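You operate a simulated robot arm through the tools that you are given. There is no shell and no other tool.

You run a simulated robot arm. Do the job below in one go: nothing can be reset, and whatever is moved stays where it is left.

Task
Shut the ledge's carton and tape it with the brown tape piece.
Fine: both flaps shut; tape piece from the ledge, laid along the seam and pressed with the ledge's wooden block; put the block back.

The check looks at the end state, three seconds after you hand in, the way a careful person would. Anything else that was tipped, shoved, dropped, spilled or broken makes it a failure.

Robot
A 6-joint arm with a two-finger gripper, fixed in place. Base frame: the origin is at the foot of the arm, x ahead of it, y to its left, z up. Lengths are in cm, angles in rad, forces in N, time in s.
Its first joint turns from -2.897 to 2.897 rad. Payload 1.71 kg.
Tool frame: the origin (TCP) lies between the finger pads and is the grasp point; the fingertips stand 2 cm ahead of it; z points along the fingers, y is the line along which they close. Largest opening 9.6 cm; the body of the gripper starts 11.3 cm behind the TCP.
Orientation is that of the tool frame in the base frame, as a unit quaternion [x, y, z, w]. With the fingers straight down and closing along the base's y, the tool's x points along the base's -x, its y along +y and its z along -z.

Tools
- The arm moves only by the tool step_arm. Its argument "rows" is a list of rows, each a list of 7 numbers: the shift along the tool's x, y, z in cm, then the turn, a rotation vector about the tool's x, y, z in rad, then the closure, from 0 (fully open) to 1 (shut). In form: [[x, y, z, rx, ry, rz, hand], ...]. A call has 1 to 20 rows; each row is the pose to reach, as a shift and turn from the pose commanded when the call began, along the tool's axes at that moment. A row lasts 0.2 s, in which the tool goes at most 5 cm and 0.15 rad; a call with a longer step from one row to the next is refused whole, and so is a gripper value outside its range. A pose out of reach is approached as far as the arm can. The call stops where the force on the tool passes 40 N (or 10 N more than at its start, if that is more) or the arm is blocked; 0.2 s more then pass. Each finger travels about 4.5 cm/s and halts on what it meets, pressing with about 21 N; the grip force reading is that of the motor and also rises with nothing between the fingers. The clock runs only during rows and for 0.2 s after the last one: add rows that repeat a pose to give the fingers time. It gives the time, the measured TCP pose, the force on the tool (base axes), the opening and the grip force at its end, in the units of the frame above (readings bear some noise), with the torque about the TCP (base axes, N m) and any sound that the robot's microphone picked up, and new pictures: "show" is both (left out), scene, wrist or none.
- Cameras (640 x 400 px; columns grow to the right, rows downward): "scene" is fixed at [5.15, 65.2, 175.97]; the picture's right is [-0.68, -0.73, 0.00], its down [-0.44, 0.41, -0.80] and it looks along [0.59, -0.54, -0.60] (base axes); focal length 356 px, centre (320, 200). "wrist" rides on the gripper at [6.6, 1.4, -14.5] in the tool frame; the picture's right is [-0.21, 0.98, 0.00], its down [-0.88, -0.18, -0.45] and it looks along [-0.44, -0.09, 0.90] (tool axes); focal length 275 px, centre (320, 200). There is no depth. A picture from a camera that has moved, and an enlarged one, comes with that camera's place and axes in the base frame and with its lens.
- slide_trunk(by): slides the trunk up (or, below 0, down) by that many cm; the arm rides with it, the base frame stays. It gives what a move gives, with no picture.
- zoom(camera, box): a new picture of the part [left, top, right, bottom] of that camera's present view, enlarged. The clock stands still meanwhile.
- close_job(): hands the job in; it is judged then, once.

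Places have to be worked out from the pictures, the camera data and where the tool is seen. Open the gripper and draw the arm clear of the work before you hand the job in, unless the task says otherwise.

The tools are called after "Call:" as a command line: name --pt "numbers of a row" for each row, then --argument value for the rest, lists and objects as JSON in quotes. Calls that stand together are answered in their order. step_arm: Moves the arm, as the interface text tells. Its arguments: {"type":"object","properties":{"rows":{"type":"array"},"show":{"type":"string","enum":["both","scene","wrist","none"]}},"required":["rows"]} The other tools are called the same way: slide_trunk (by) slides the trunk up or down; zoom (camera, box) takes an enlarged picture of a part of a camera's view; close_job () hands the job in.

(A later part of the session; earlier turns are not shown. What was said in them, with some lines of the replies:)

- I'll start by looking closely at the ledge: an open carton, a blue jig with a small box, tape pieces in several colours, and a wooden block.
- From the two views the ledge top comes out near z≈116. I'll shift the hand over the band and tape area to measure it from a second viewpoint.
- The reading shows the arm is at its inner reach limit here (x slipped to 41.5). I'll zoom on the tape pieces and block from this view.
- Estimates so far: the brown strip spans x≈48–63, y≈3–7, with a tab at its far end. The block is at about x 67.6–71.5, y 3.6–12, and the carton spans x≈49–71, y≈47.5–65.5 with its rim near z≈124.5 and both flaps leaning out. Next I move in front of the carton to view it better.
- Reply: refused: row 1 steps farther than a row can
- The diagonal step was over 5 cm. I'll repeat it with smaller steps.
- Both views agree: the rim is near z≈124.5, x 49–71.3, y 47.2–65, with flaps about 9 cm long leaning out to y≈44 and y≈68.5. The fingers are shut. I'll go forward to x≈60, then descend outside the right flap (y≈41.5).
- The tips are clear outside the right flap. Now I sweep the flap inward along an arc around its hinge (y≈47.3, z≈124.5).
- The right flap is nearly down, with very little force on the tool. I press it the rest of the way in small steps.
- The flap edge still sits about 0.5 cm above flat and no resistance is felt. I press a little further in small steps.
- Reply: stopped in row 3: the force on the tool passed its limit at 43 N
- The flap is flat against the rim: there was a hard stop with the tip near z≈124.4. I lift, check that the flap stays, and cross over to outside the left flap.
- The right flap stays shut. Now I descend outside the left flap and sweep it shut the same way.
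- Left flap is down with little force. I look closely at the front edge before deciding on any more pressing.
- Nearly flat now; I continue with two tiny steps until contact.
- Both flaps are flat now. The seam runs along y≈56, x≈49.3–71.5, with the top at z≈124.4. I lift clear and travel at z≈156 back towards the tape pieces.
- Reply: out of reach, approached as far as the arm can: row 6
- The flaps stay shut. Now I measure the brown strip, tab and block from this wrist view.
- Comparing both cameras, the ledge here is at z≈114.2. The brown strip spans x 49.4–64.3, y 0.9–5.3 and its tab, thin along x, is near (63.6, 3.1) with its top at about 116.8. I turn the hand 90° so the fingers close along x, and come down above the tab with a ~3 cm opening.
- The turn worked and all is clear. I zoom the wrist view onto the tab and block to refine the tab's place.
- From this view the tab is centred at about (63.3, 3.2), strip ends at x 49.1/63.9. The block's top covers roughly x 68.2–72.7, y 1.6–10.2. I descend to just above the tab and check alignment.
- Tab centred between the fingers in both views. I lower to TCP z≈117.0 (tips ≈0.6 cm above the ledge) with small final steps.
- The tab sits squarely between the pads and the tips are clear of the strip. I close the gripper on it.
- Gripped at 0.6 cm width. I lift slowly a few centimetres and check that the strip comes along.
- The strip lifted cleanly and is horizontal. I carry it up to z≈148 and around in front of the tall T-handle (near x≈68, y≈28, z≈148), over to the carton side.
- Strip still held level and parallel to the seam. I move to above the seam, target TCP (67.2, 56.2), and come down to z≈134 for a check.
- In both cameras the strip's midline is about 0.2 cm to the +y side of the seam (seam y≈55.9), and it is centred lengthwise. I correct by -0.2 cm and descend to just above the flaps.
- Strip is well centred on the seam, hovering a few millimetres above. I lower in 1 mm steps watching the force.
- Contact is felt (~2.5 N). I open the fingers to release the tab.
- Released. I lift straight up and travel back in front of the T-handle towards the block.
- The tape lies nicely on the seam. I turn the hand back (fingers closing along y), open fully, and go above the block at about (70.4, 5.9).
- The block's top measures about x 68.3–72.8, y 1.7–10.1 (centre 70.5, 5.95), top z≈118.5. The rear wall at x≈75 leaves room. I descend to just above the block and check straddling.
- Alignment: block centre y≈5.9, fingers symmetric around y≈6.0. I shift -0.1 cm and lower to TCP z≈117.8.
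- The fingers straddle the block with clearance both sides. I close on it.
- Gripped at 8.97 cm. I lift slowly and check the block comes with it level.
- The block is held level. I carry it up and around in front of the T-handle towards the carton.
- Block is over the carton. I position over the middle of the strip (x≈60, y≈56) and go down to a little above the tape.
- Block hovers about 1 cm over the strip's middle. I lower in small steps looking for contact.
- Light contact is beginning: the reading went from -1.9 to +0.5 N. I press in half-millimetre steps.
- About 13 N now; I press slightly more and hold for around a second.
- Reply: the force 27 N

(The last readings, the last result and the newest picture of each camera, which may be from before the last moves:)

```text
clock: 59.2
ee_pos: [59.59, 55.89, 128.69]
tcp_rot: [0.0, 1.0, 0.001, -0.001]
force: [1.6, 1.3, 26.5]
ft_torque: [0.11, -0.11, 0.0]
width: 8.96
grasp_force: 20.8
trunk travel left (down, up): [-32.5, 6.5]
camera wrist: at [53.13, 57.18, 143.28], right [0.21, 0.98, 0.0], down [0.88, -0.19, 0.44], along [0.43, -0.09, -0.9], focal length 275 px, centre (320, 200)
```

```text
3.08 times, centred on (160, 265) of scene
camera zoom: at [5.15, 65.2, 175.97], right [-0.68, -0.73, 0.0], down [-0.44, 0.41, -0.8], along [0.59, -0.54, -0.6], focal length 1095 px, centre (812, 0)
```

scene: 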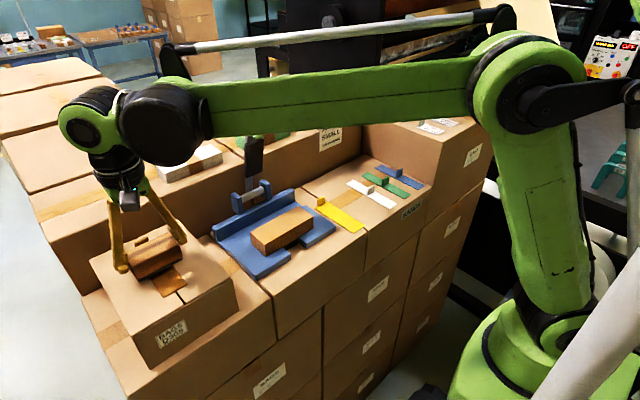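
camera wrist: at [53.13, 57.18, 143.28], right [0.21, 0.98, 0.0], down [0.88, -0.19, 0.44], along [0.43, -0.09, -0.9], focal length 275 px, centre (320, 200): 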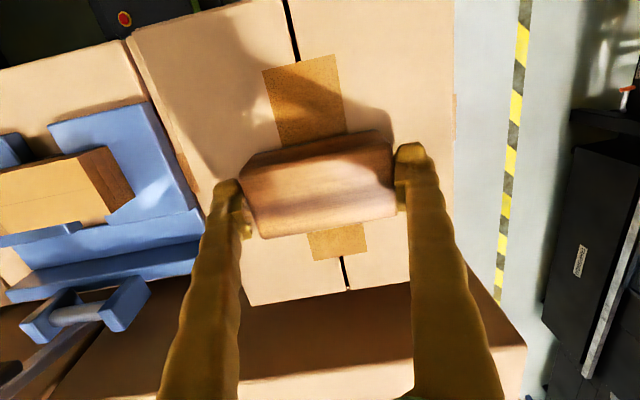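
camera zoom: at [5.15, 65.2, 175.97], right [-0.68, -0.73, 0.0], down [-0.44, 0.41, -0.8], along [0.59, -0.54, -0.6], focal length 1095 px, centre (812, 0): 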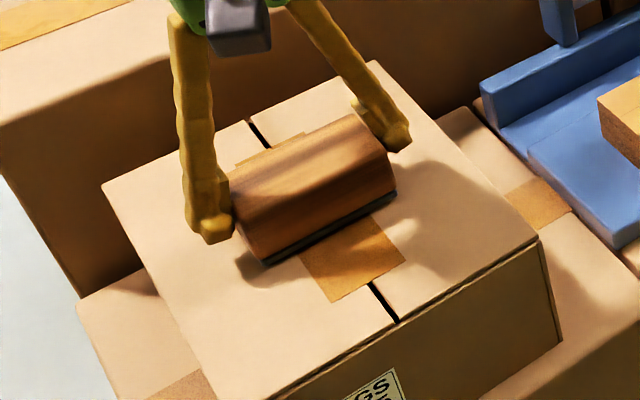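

The tape has bonded flat: the tab is gone and the strip now looks stuck down. I ease off, lift a little, and press the front end too, so the whole strip is pressed.

Call:
step_arm --pt "0 0 -0.2 0 0 0 1" --pt "0 0 -0.8 0 0 0 1" --pt "0 0 -1.5 0 0 0 1" --pt "2 0 -1.5 0 0 0 1" --pt "4.2 0 -1.5 0 0 0 1" --pt "4.2 0 -0.8 0 0 0 1" --pt "4.2 0 -0.4 0 0 0 1" --pt "4.2 0 -0.2 0 0 0 1" --pt "4.2 0 -0.1 0 0 0 1" --pt "4.2 0 -0.1 0 0 0 1"

Call:
zoom --camera "scene" --box '[70, 200, 250, 330]'

```text
clock: 61.4
ee_pos: [55.45, 56.1, 128.68]
tcp_rot: [0.0, 1.0, 0.001, -0.002]
force: [1.9, 2.5, 13.3]
ft_torque: [0.06, -0.16, -0.02]
width: 8.89
grasp_force: 21.0
trunk travel left (down, up): [-32.5, 6.5]
camera wrist: at [49.01, 57.23, 143.33], right [0.21, 0.98, 0.0], down [0.88, -0.19, 0.44], along [0.43, -0.09, -0.9], focal length 275 px, centre (320, 200)
```

scene: 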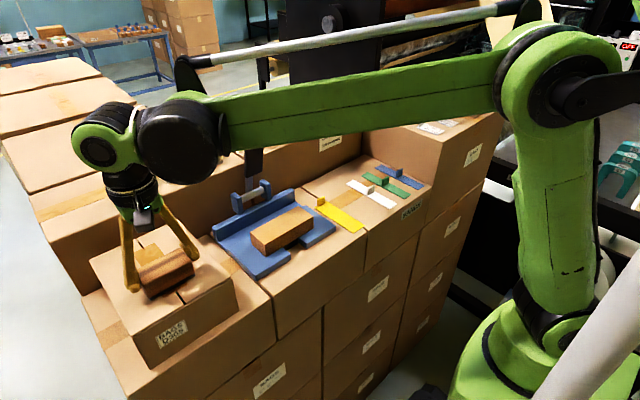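
wrist: 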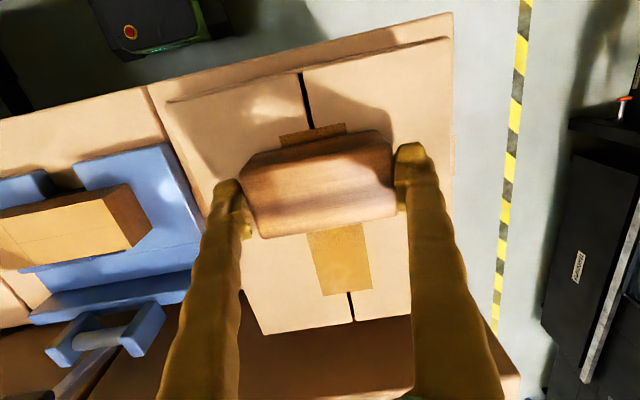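

```text
3.08 times, centred on (160, 265) of scene
camera zoom: at [5.15, 65.2, 175.97], right [-0.68, -0.73, 0.0], down [-0.44, 0.41, -0.8], along [0.59, -0.54, -0.6], focal length 1095 px, centre (812, 0)
```

zoom: 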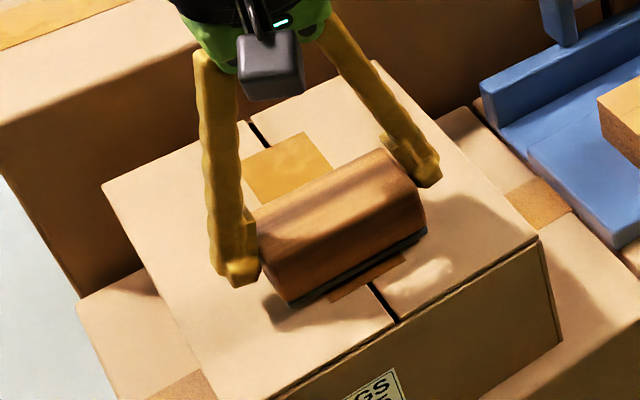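

The front is pressed with ~13–15 N. Now I do the same at the rear end (x≈64.5).

Call:
step_arm --pt "0 0 0.03 0 0 0 1" --pt "0 0 0.03 0 0 0 1" --pt "0 0 -0.7 0 0 0 1" --pt "0 0 -1.5 0 0 0 1" --pt "-3 0 -1.5 0 0 0 1" --pt "-6 0 -1.5 0 0 0 1" --pt "-9.1 0 -1.5 0 0 0 1" --pt "-9.1 0 -0.8 0 0 0 1" --pt "-9.1 0 -0.4 0 0 0 1" --pt "-9.1 0 -0.2 0 0 0 1" --pt "-9.1 0 -0.1 0 0 0 1" --pt "-9.1 0 0 0 0 0 1" --pt "-9.1 0 0 0 0 0 1" --show "none"

Call:
zoom --camera "scene" --box '[70, 200, 250, 330]'

```text
clock: 64.2
ee_pos: [64.63, 55.91, 128.7]
tcp_rot: [0.0, 1.0, 0.001, -0.003]
force: [3.8, 2.2, 17.3]
ft_torque: [0.08, -0.04, -0.01]
width: 8.92
grasp_force: 20.6
trunk travel left (down, up): [-32.5, 6.5]
```

```text
3.08 times, centred on (160, 265) of scene
camera zoom: at [5.15, 65.2, 175.97], right [-0.68, -0.73, 0.0], down [-0.44, 0.41, -0.8], along [0.59, -0.54, -0.6], focal length 1095 px, centre (812, 0)
```

zoom: 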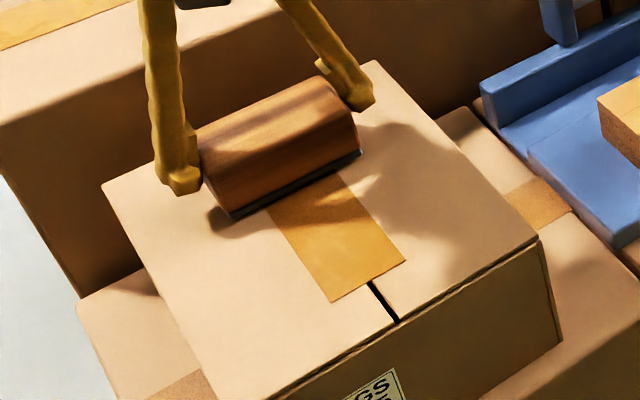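

All of the strip is pressed. I lift off and carry the block back in front of the T-handle towards its original spot.

Call:
step_arm --pt "0 0 -0.5 0 0 0 1" --pt "0 0 -3 0 0 0 1" --pt "0 0 -7 0 0 0 1" --pt "1 0 -11 0 0 0 1" --pt "3 0 -15 0 0 0 1" --pt "6 -0.5 -18 0 0 0 1" --pt "9 -2.5 -19.3 0 0 0 1" --pt "10.6 -6.5 -19.3 0 0 0 1" --pt "10.6 -11 -19.3 0 0 0 1" --pt "10.6 -15.5 -19.3 0 0 0 1" --pt "10.6 -20 -19.3 0 0 0 1" --pt "10.6 -24.5 -19.3 0 0 0 1" --pt "10.6 -29 -19.3 0 0 0 1" --pt "10.6 -33.5 -19.3 0 0 0 1" --pt "10.6 -38 -19.3 0 0 0 1" --pt "10.6 -42.5 -19.3 0 0 0 1" --pt "9.5 -46.5 -19.3 0 0 0 1" --pt "7.5 -49.8 -19.3 0 0 0 1" --pt "7.5 -49.8 -19.3 0 0 0 1"

Call:
zoom --camera "scene" --box '[70, 200, 250, 340]'

```text
clock: 68.2
ee_pos: [57.12, 6.17, 147.91]
tcp_rot: [0.0, 1.0, 0.001, -0.003]
force: [-0.8, -0.3, -2.3]
ft_torque: [0.02, 0.05, -0.03]
width: 8.87
grasp_force: 21.1
trunk travel left (down, up): [-32.5, 6.5]
camera wrist: at [50.72, 7.4, 162.39], right [0.21, 0.98, 0.0], down [0.88, -0.19, 0.44], along [0.43, -0.09, -0.9], focal length 275 px, centre (320, 200)
```

scene: 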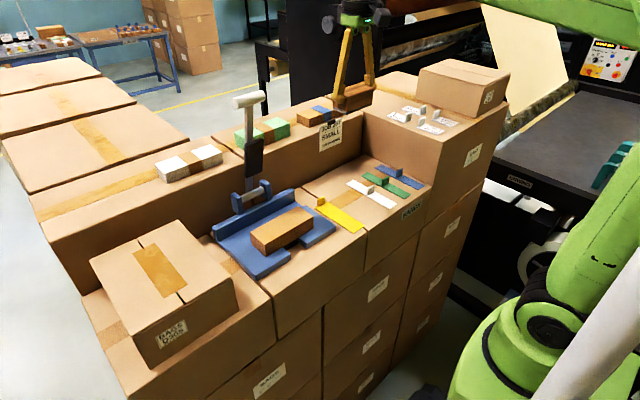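
wrist: 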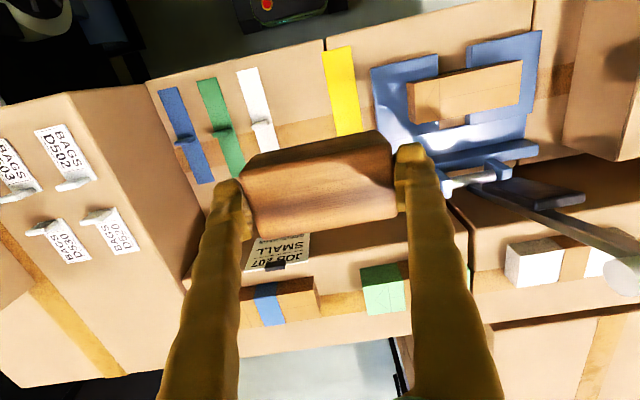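

```text
2.86 times, centred on (160, 270) of scene
camera zoom: at [5.15, 65.2, 175.97], right [-0.68, -0.73, 0.0], down [-0.44, 0.41, -0.8], along [0.59, -0.54, -0.6], focal length 1017 px, centre (777, 0)
```

zoom: 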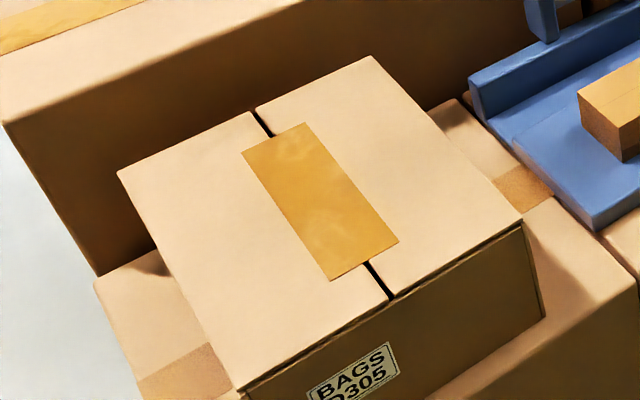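

The carton is taped along the seam. Now I bring the block back over its spot (70.35, 6.0) and down to just above the ledge.

Call:
step_arm --pt "-4 0 0 0 0 0 1" --pt "-8 -0.1 0 0 0 0 1" --pt "-12 -0.15 1.5 0 0 0 1" --pt "-13.25 -0.15 5 0 0 0 1" --pt "-13.25 -0.15 9 0 0 0 1" --pt "-13.25 -0.15 13 0 0 0 1" --pt "-13.25 -0.15 17 0 0 0 1" --pt "-13.25 -0.15 21 0 0 0 1" --pt "-13.25 -0.15 24.5 0 0 0 1" --pt "-13.25 -0.15 27 0 0 0 1" --pt "-13.25 -0.15 28.5 0 0 0 1" --pt "-13.25 -0.15 28.5 0 0 0 1"

Call:
zoom --camera "scene" --box '[270, 130, 370, 215]'

```text
clock: 70.8
ee_pos: [70.38, 6.08, 119.22]
tcp_rot: [-0.001, 1.0, 0.0, -0.003]
force: [-0.2, -0.6, -1.1]
ft_torque: [-0.01, 0.02, -0.04]
width: 8.88
grasp_force: 20.9
trunk travel left (down, up): [-32.5, 6.5]
camera wrist: at [63.87, 7.37, 133.82], right [0.21, 0.98, 0.0], down [0.88, -0.19, 0.44], along [0.43, -0.09, -0.9], focal length 275 px, centre (320, 200)
```

scene: 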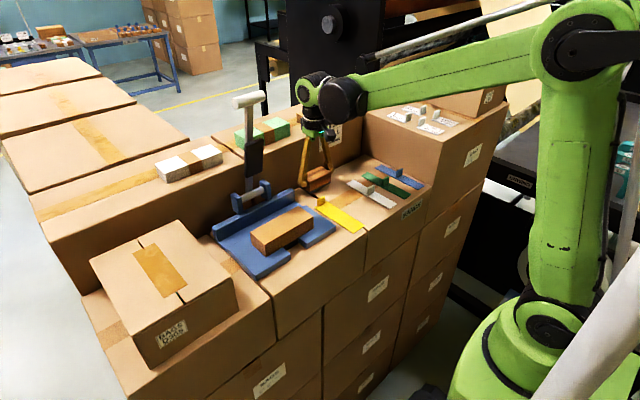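
wrist: 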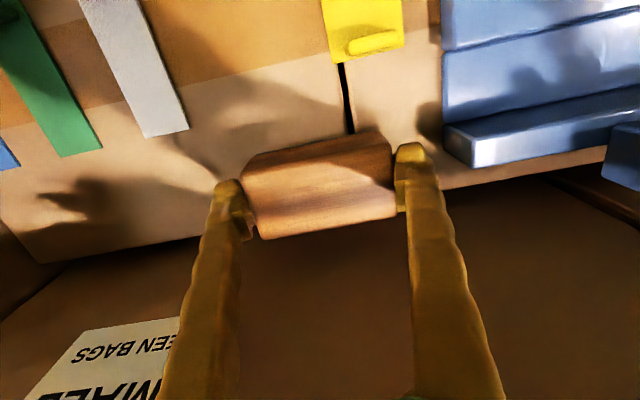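

```text
4.71 times, centred on (320, 172) of scene
camera zoom: at [5.15, 65.2, 175.97], right [-0.68, -0.73, 0.0], down [-0.44, 0.41, -0.8], along [0.59, -0.54, -0.6], focal length 1675 px, centre (320, 329)
```

zoom: 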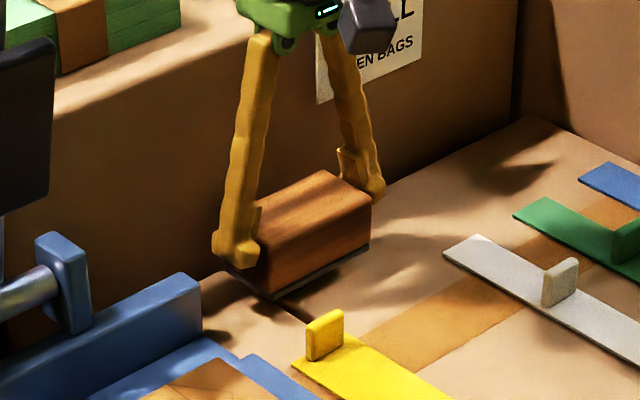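

Block is about 1 cm above its original spot and level. I lower in small steps until contact.

Call:
step_arm --pt "0 -0.05 0.5 0 0 0 1" --pt "0 -0.05 0.9 0 0 0 1" --pt "0 -0.05 1.1 0 0 0 1" --pt "0 -0.05 1.2 0 0 0 1" --pt "0 -0.05 1.25 0 0 0 1" --show "none"

```text
clock: 72.0
ee_pos: [70.38, 6.01, 118.2]
tcp_rot: [0.0, 1.0, 0.001, -0.002]
force: [4.7, 0.7, 15.3]
ft_torque: [0.34, -0.1, -0.1]
width: 8.87
grasp_force: 21.4
trunk travel left (down, up): [-32.5, 6.5]
```

Firm contact (15 N). I ease up slightly to unload, then check before opening.

Call:
step_arm --pt "0 0 -0.06 0 0 0 1" --pt "0 0 -0.12 0 0 0 1" --pt "0 0 -0.12 0 0 0 1" --show "wrist"

Call:
zoom --camera "scene" --box '[280, 150, 350, 210]'

```text
clock: 72.8
ee_pos: [70.38, 6.01, 118.17]
tcp_rot: [0.001, 1.0, 0.001, -0.002]
force: [-0.3, -0.7, -1.3]
ft_torque: [0.01, -0.01, 0.01]
width: 8.86
grasp_force: 21.2
trunk travel left (down, up): [-32.5, 6.5]
camera wrist: at [63.8, 7.31, 132.72], right [0.21, 0.98, 0.0], down [0.88, -0.19, 0.44], along [0.43, -0.09, -0.9], focal length 275 px, centre (320, 200)
```

wrist: 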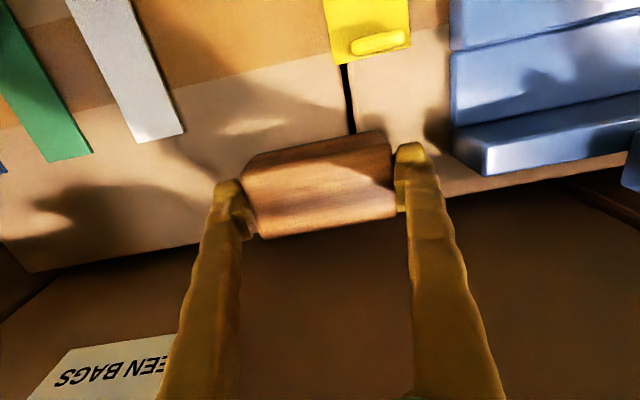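

```text
6.67 times, centred on (315, 180) of scene
camera zoom: at [5.15, 65.2, 175.97], right [-0.68, -0.73, 0.0], down [-0.44, 0.41, -0.8], along [0.59, -0.54, -0.6], focal length 2372 px, centre (353, 333)
```

zoom: 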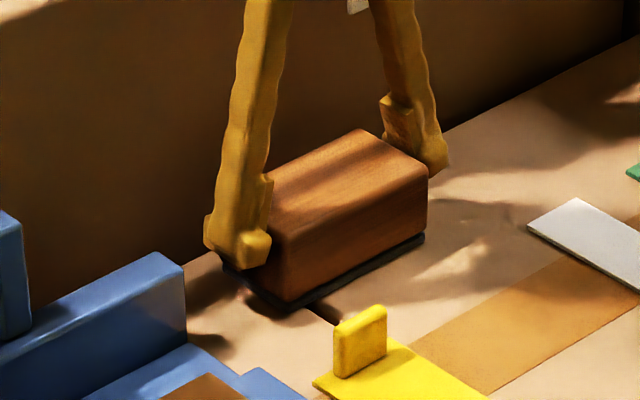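

Essentially unloaded, within a millimetre of the ledge. I open the fingers.

Call:
step_arm --pt "0 0 0.04 0 0 0 1" --pt "0 0 0.04 0 0 0 0.05" --pt "0 0 0.04 0 0 0 0" --pt "0 0 0.04 0 0 0 0" --pt "0 0 0.04 0 0 0 0" --show "wrist"

Call:
zoom --camera "wrist" --box '[180, 60, 460, 260]'

```text
clock: 74.0
ee_pos: [70.34, 5.93, 118.1]
tcp_rot: [0.0, 1.0, 0.001, -0.002]
force: [0.9, -0.3, -0.5]
ft_torque: [0.01, -0.01, 0.05]
width: 9.57
grasp_force: 0.1
trunk travel left (down, up): [-32.5, 6.5]
camera wrist: at [63.81, 7.32, 132.69], right [0.21, 0.98, 0.0], down [0.88, -0.19, 0.44], along [0.43, -0.09, -0.9], focal length 275 px, centre (320, 200)
```

wrist: 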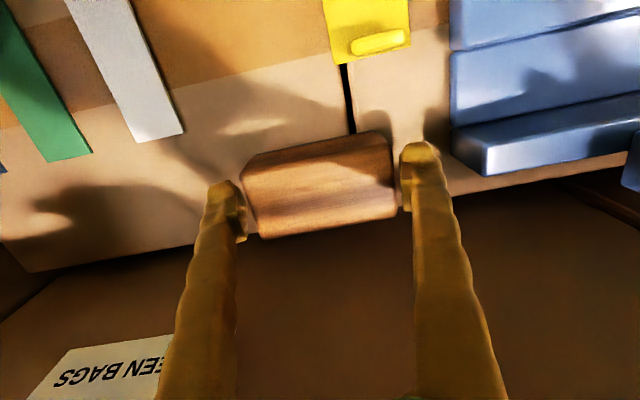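

```text
2.00 times, centred on (320, 160) of wrist
camera zoom: at [63.81, 7.32, 132.69], right [0.21, 0.98, 0.0], down [0.88, -0.19, 0.44], along [0.43, -0.09, -0.9], focal length 551 px, centre (320, 280)
```

zoom: 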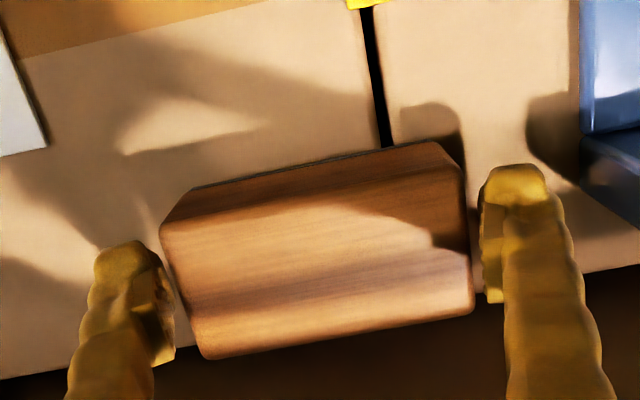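

Released, and the block sits just as it did originally with a gap at both fingers. I lift straight up and retreat.

Call:
step_arm --pt "0 0 -0.7 0 0 0 0" --pt "0 0 -2 0 0 0 0" --pt "0 0 -4 0 0 0 0" --pt "0 0 -8 0 0 0 0" --pt "0 0 -12 0 0 0 0" --pt "0 0 -16 0 0 0 0" --pt "2 0 -20 0 0 0 0" --pt "5 0 -24 0 0 0 0" --pt "8 0 -28 0 0 0 0" --pt "12 0 -30 0 0 0 0" --pt "16 0 -31 0 0 0 0" --pt "16 0 -31 0 0 0 0"

Call:
zoom --camera "scene" --box '[200, 130, 440, 290]'

Call:
zoom --camera "scene" --box '[60, 190, 260, 380]'

```text
clock: 76.6
ee_pos: [54.6, 5.82, 149.42]
tcp_rot: [0.0, 1.0, 0.001, -0.003]
force: [0.4, -0.1, -1.2]
ft_torque: [0.0, -0.02, 0.02]
width: 9.6
grasp_force: 0.0
trunk travel left (down, up): [-32.5, 6.5]
camera wrist: at [48.02, 7.23, 163.88], right [0.21, 0.98, 0.0], down [0.88, -0.19, 0.44], along [0.43, -0.09, -0.9], focal length 275 px, centre (320, 200)
```

scene: 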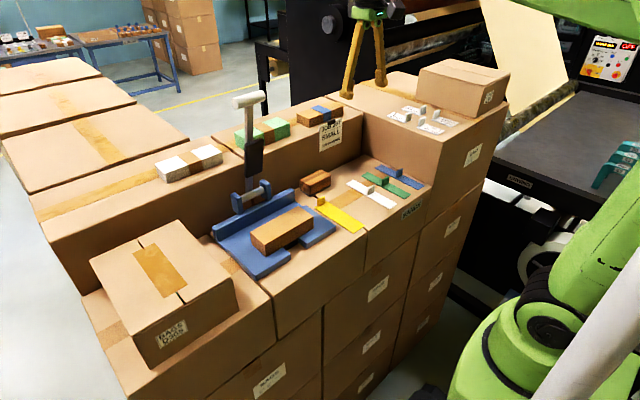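
wrist: 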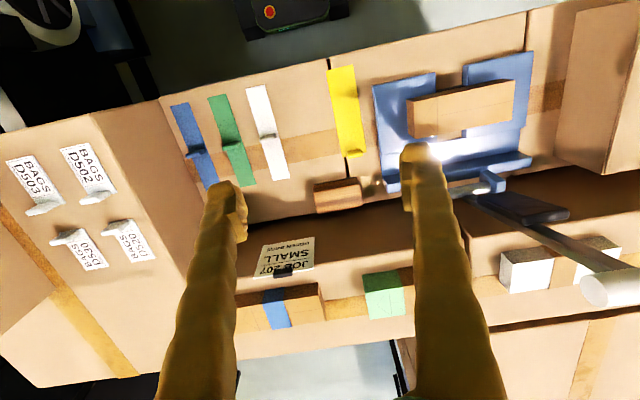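

```text
2.50 times, centred on (320, 210) of scene
camera zoom: at [5.15, 65.2, 175.97], right [-0.68, -0.73, 0.0], down [-0.44, 0.41, -0.8], along [0.59, -0.54, -0.6], focal length 890 px, centre (320, 175)
```

zoom: 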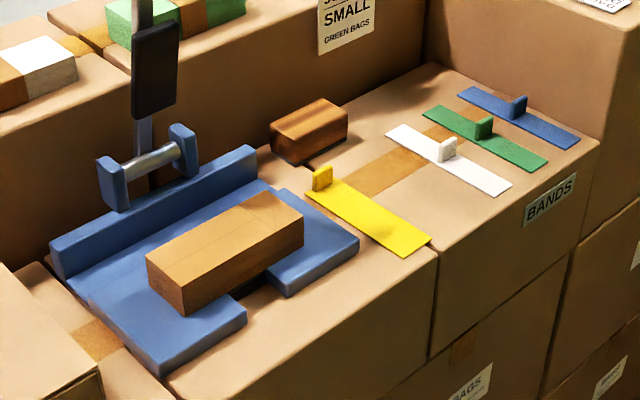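

```text
2.11 times, centred on (160, 285) of scene
camera zoom: at [5.15, 65.2, 175.97], right [-0.68, -0.73, 0.0], down [-0.44, 0.41, -0.8], along [0.59, -0.54, -0.6], focal length 749 px, centre (657, 21)
```

zoom: 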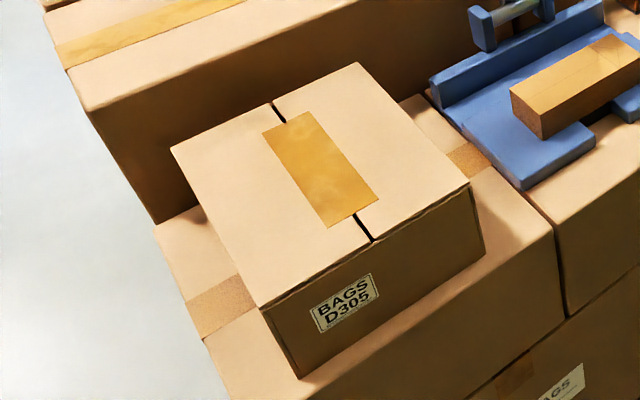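

Both flaps are shut, the brown tape lies flat along the seam, and the block is back in its place. Nothing else has moved, and the gripper is open and clear. I hand the job in.

Call:
close_job

```text
The job is handed in.
```

The carton on the ledge is shut and taped, and the job is handed in.

- **Flaps:** both were flat on the rim before taping and stayed down afterwards.
- **Tape:** the brown piece lies along the seam, centred on it. I pressed it with the wooden block at the middle, front and rear, at about 13–26 N. Its grip tab was gone after the first press, and the strip looked stuck flat.
- **Block:** it is back where I picked it up, standing level.

In the final pictures nothing else on the ledge or the shelf behind it had moved. The gripper was open and clear of the work when I handed in.
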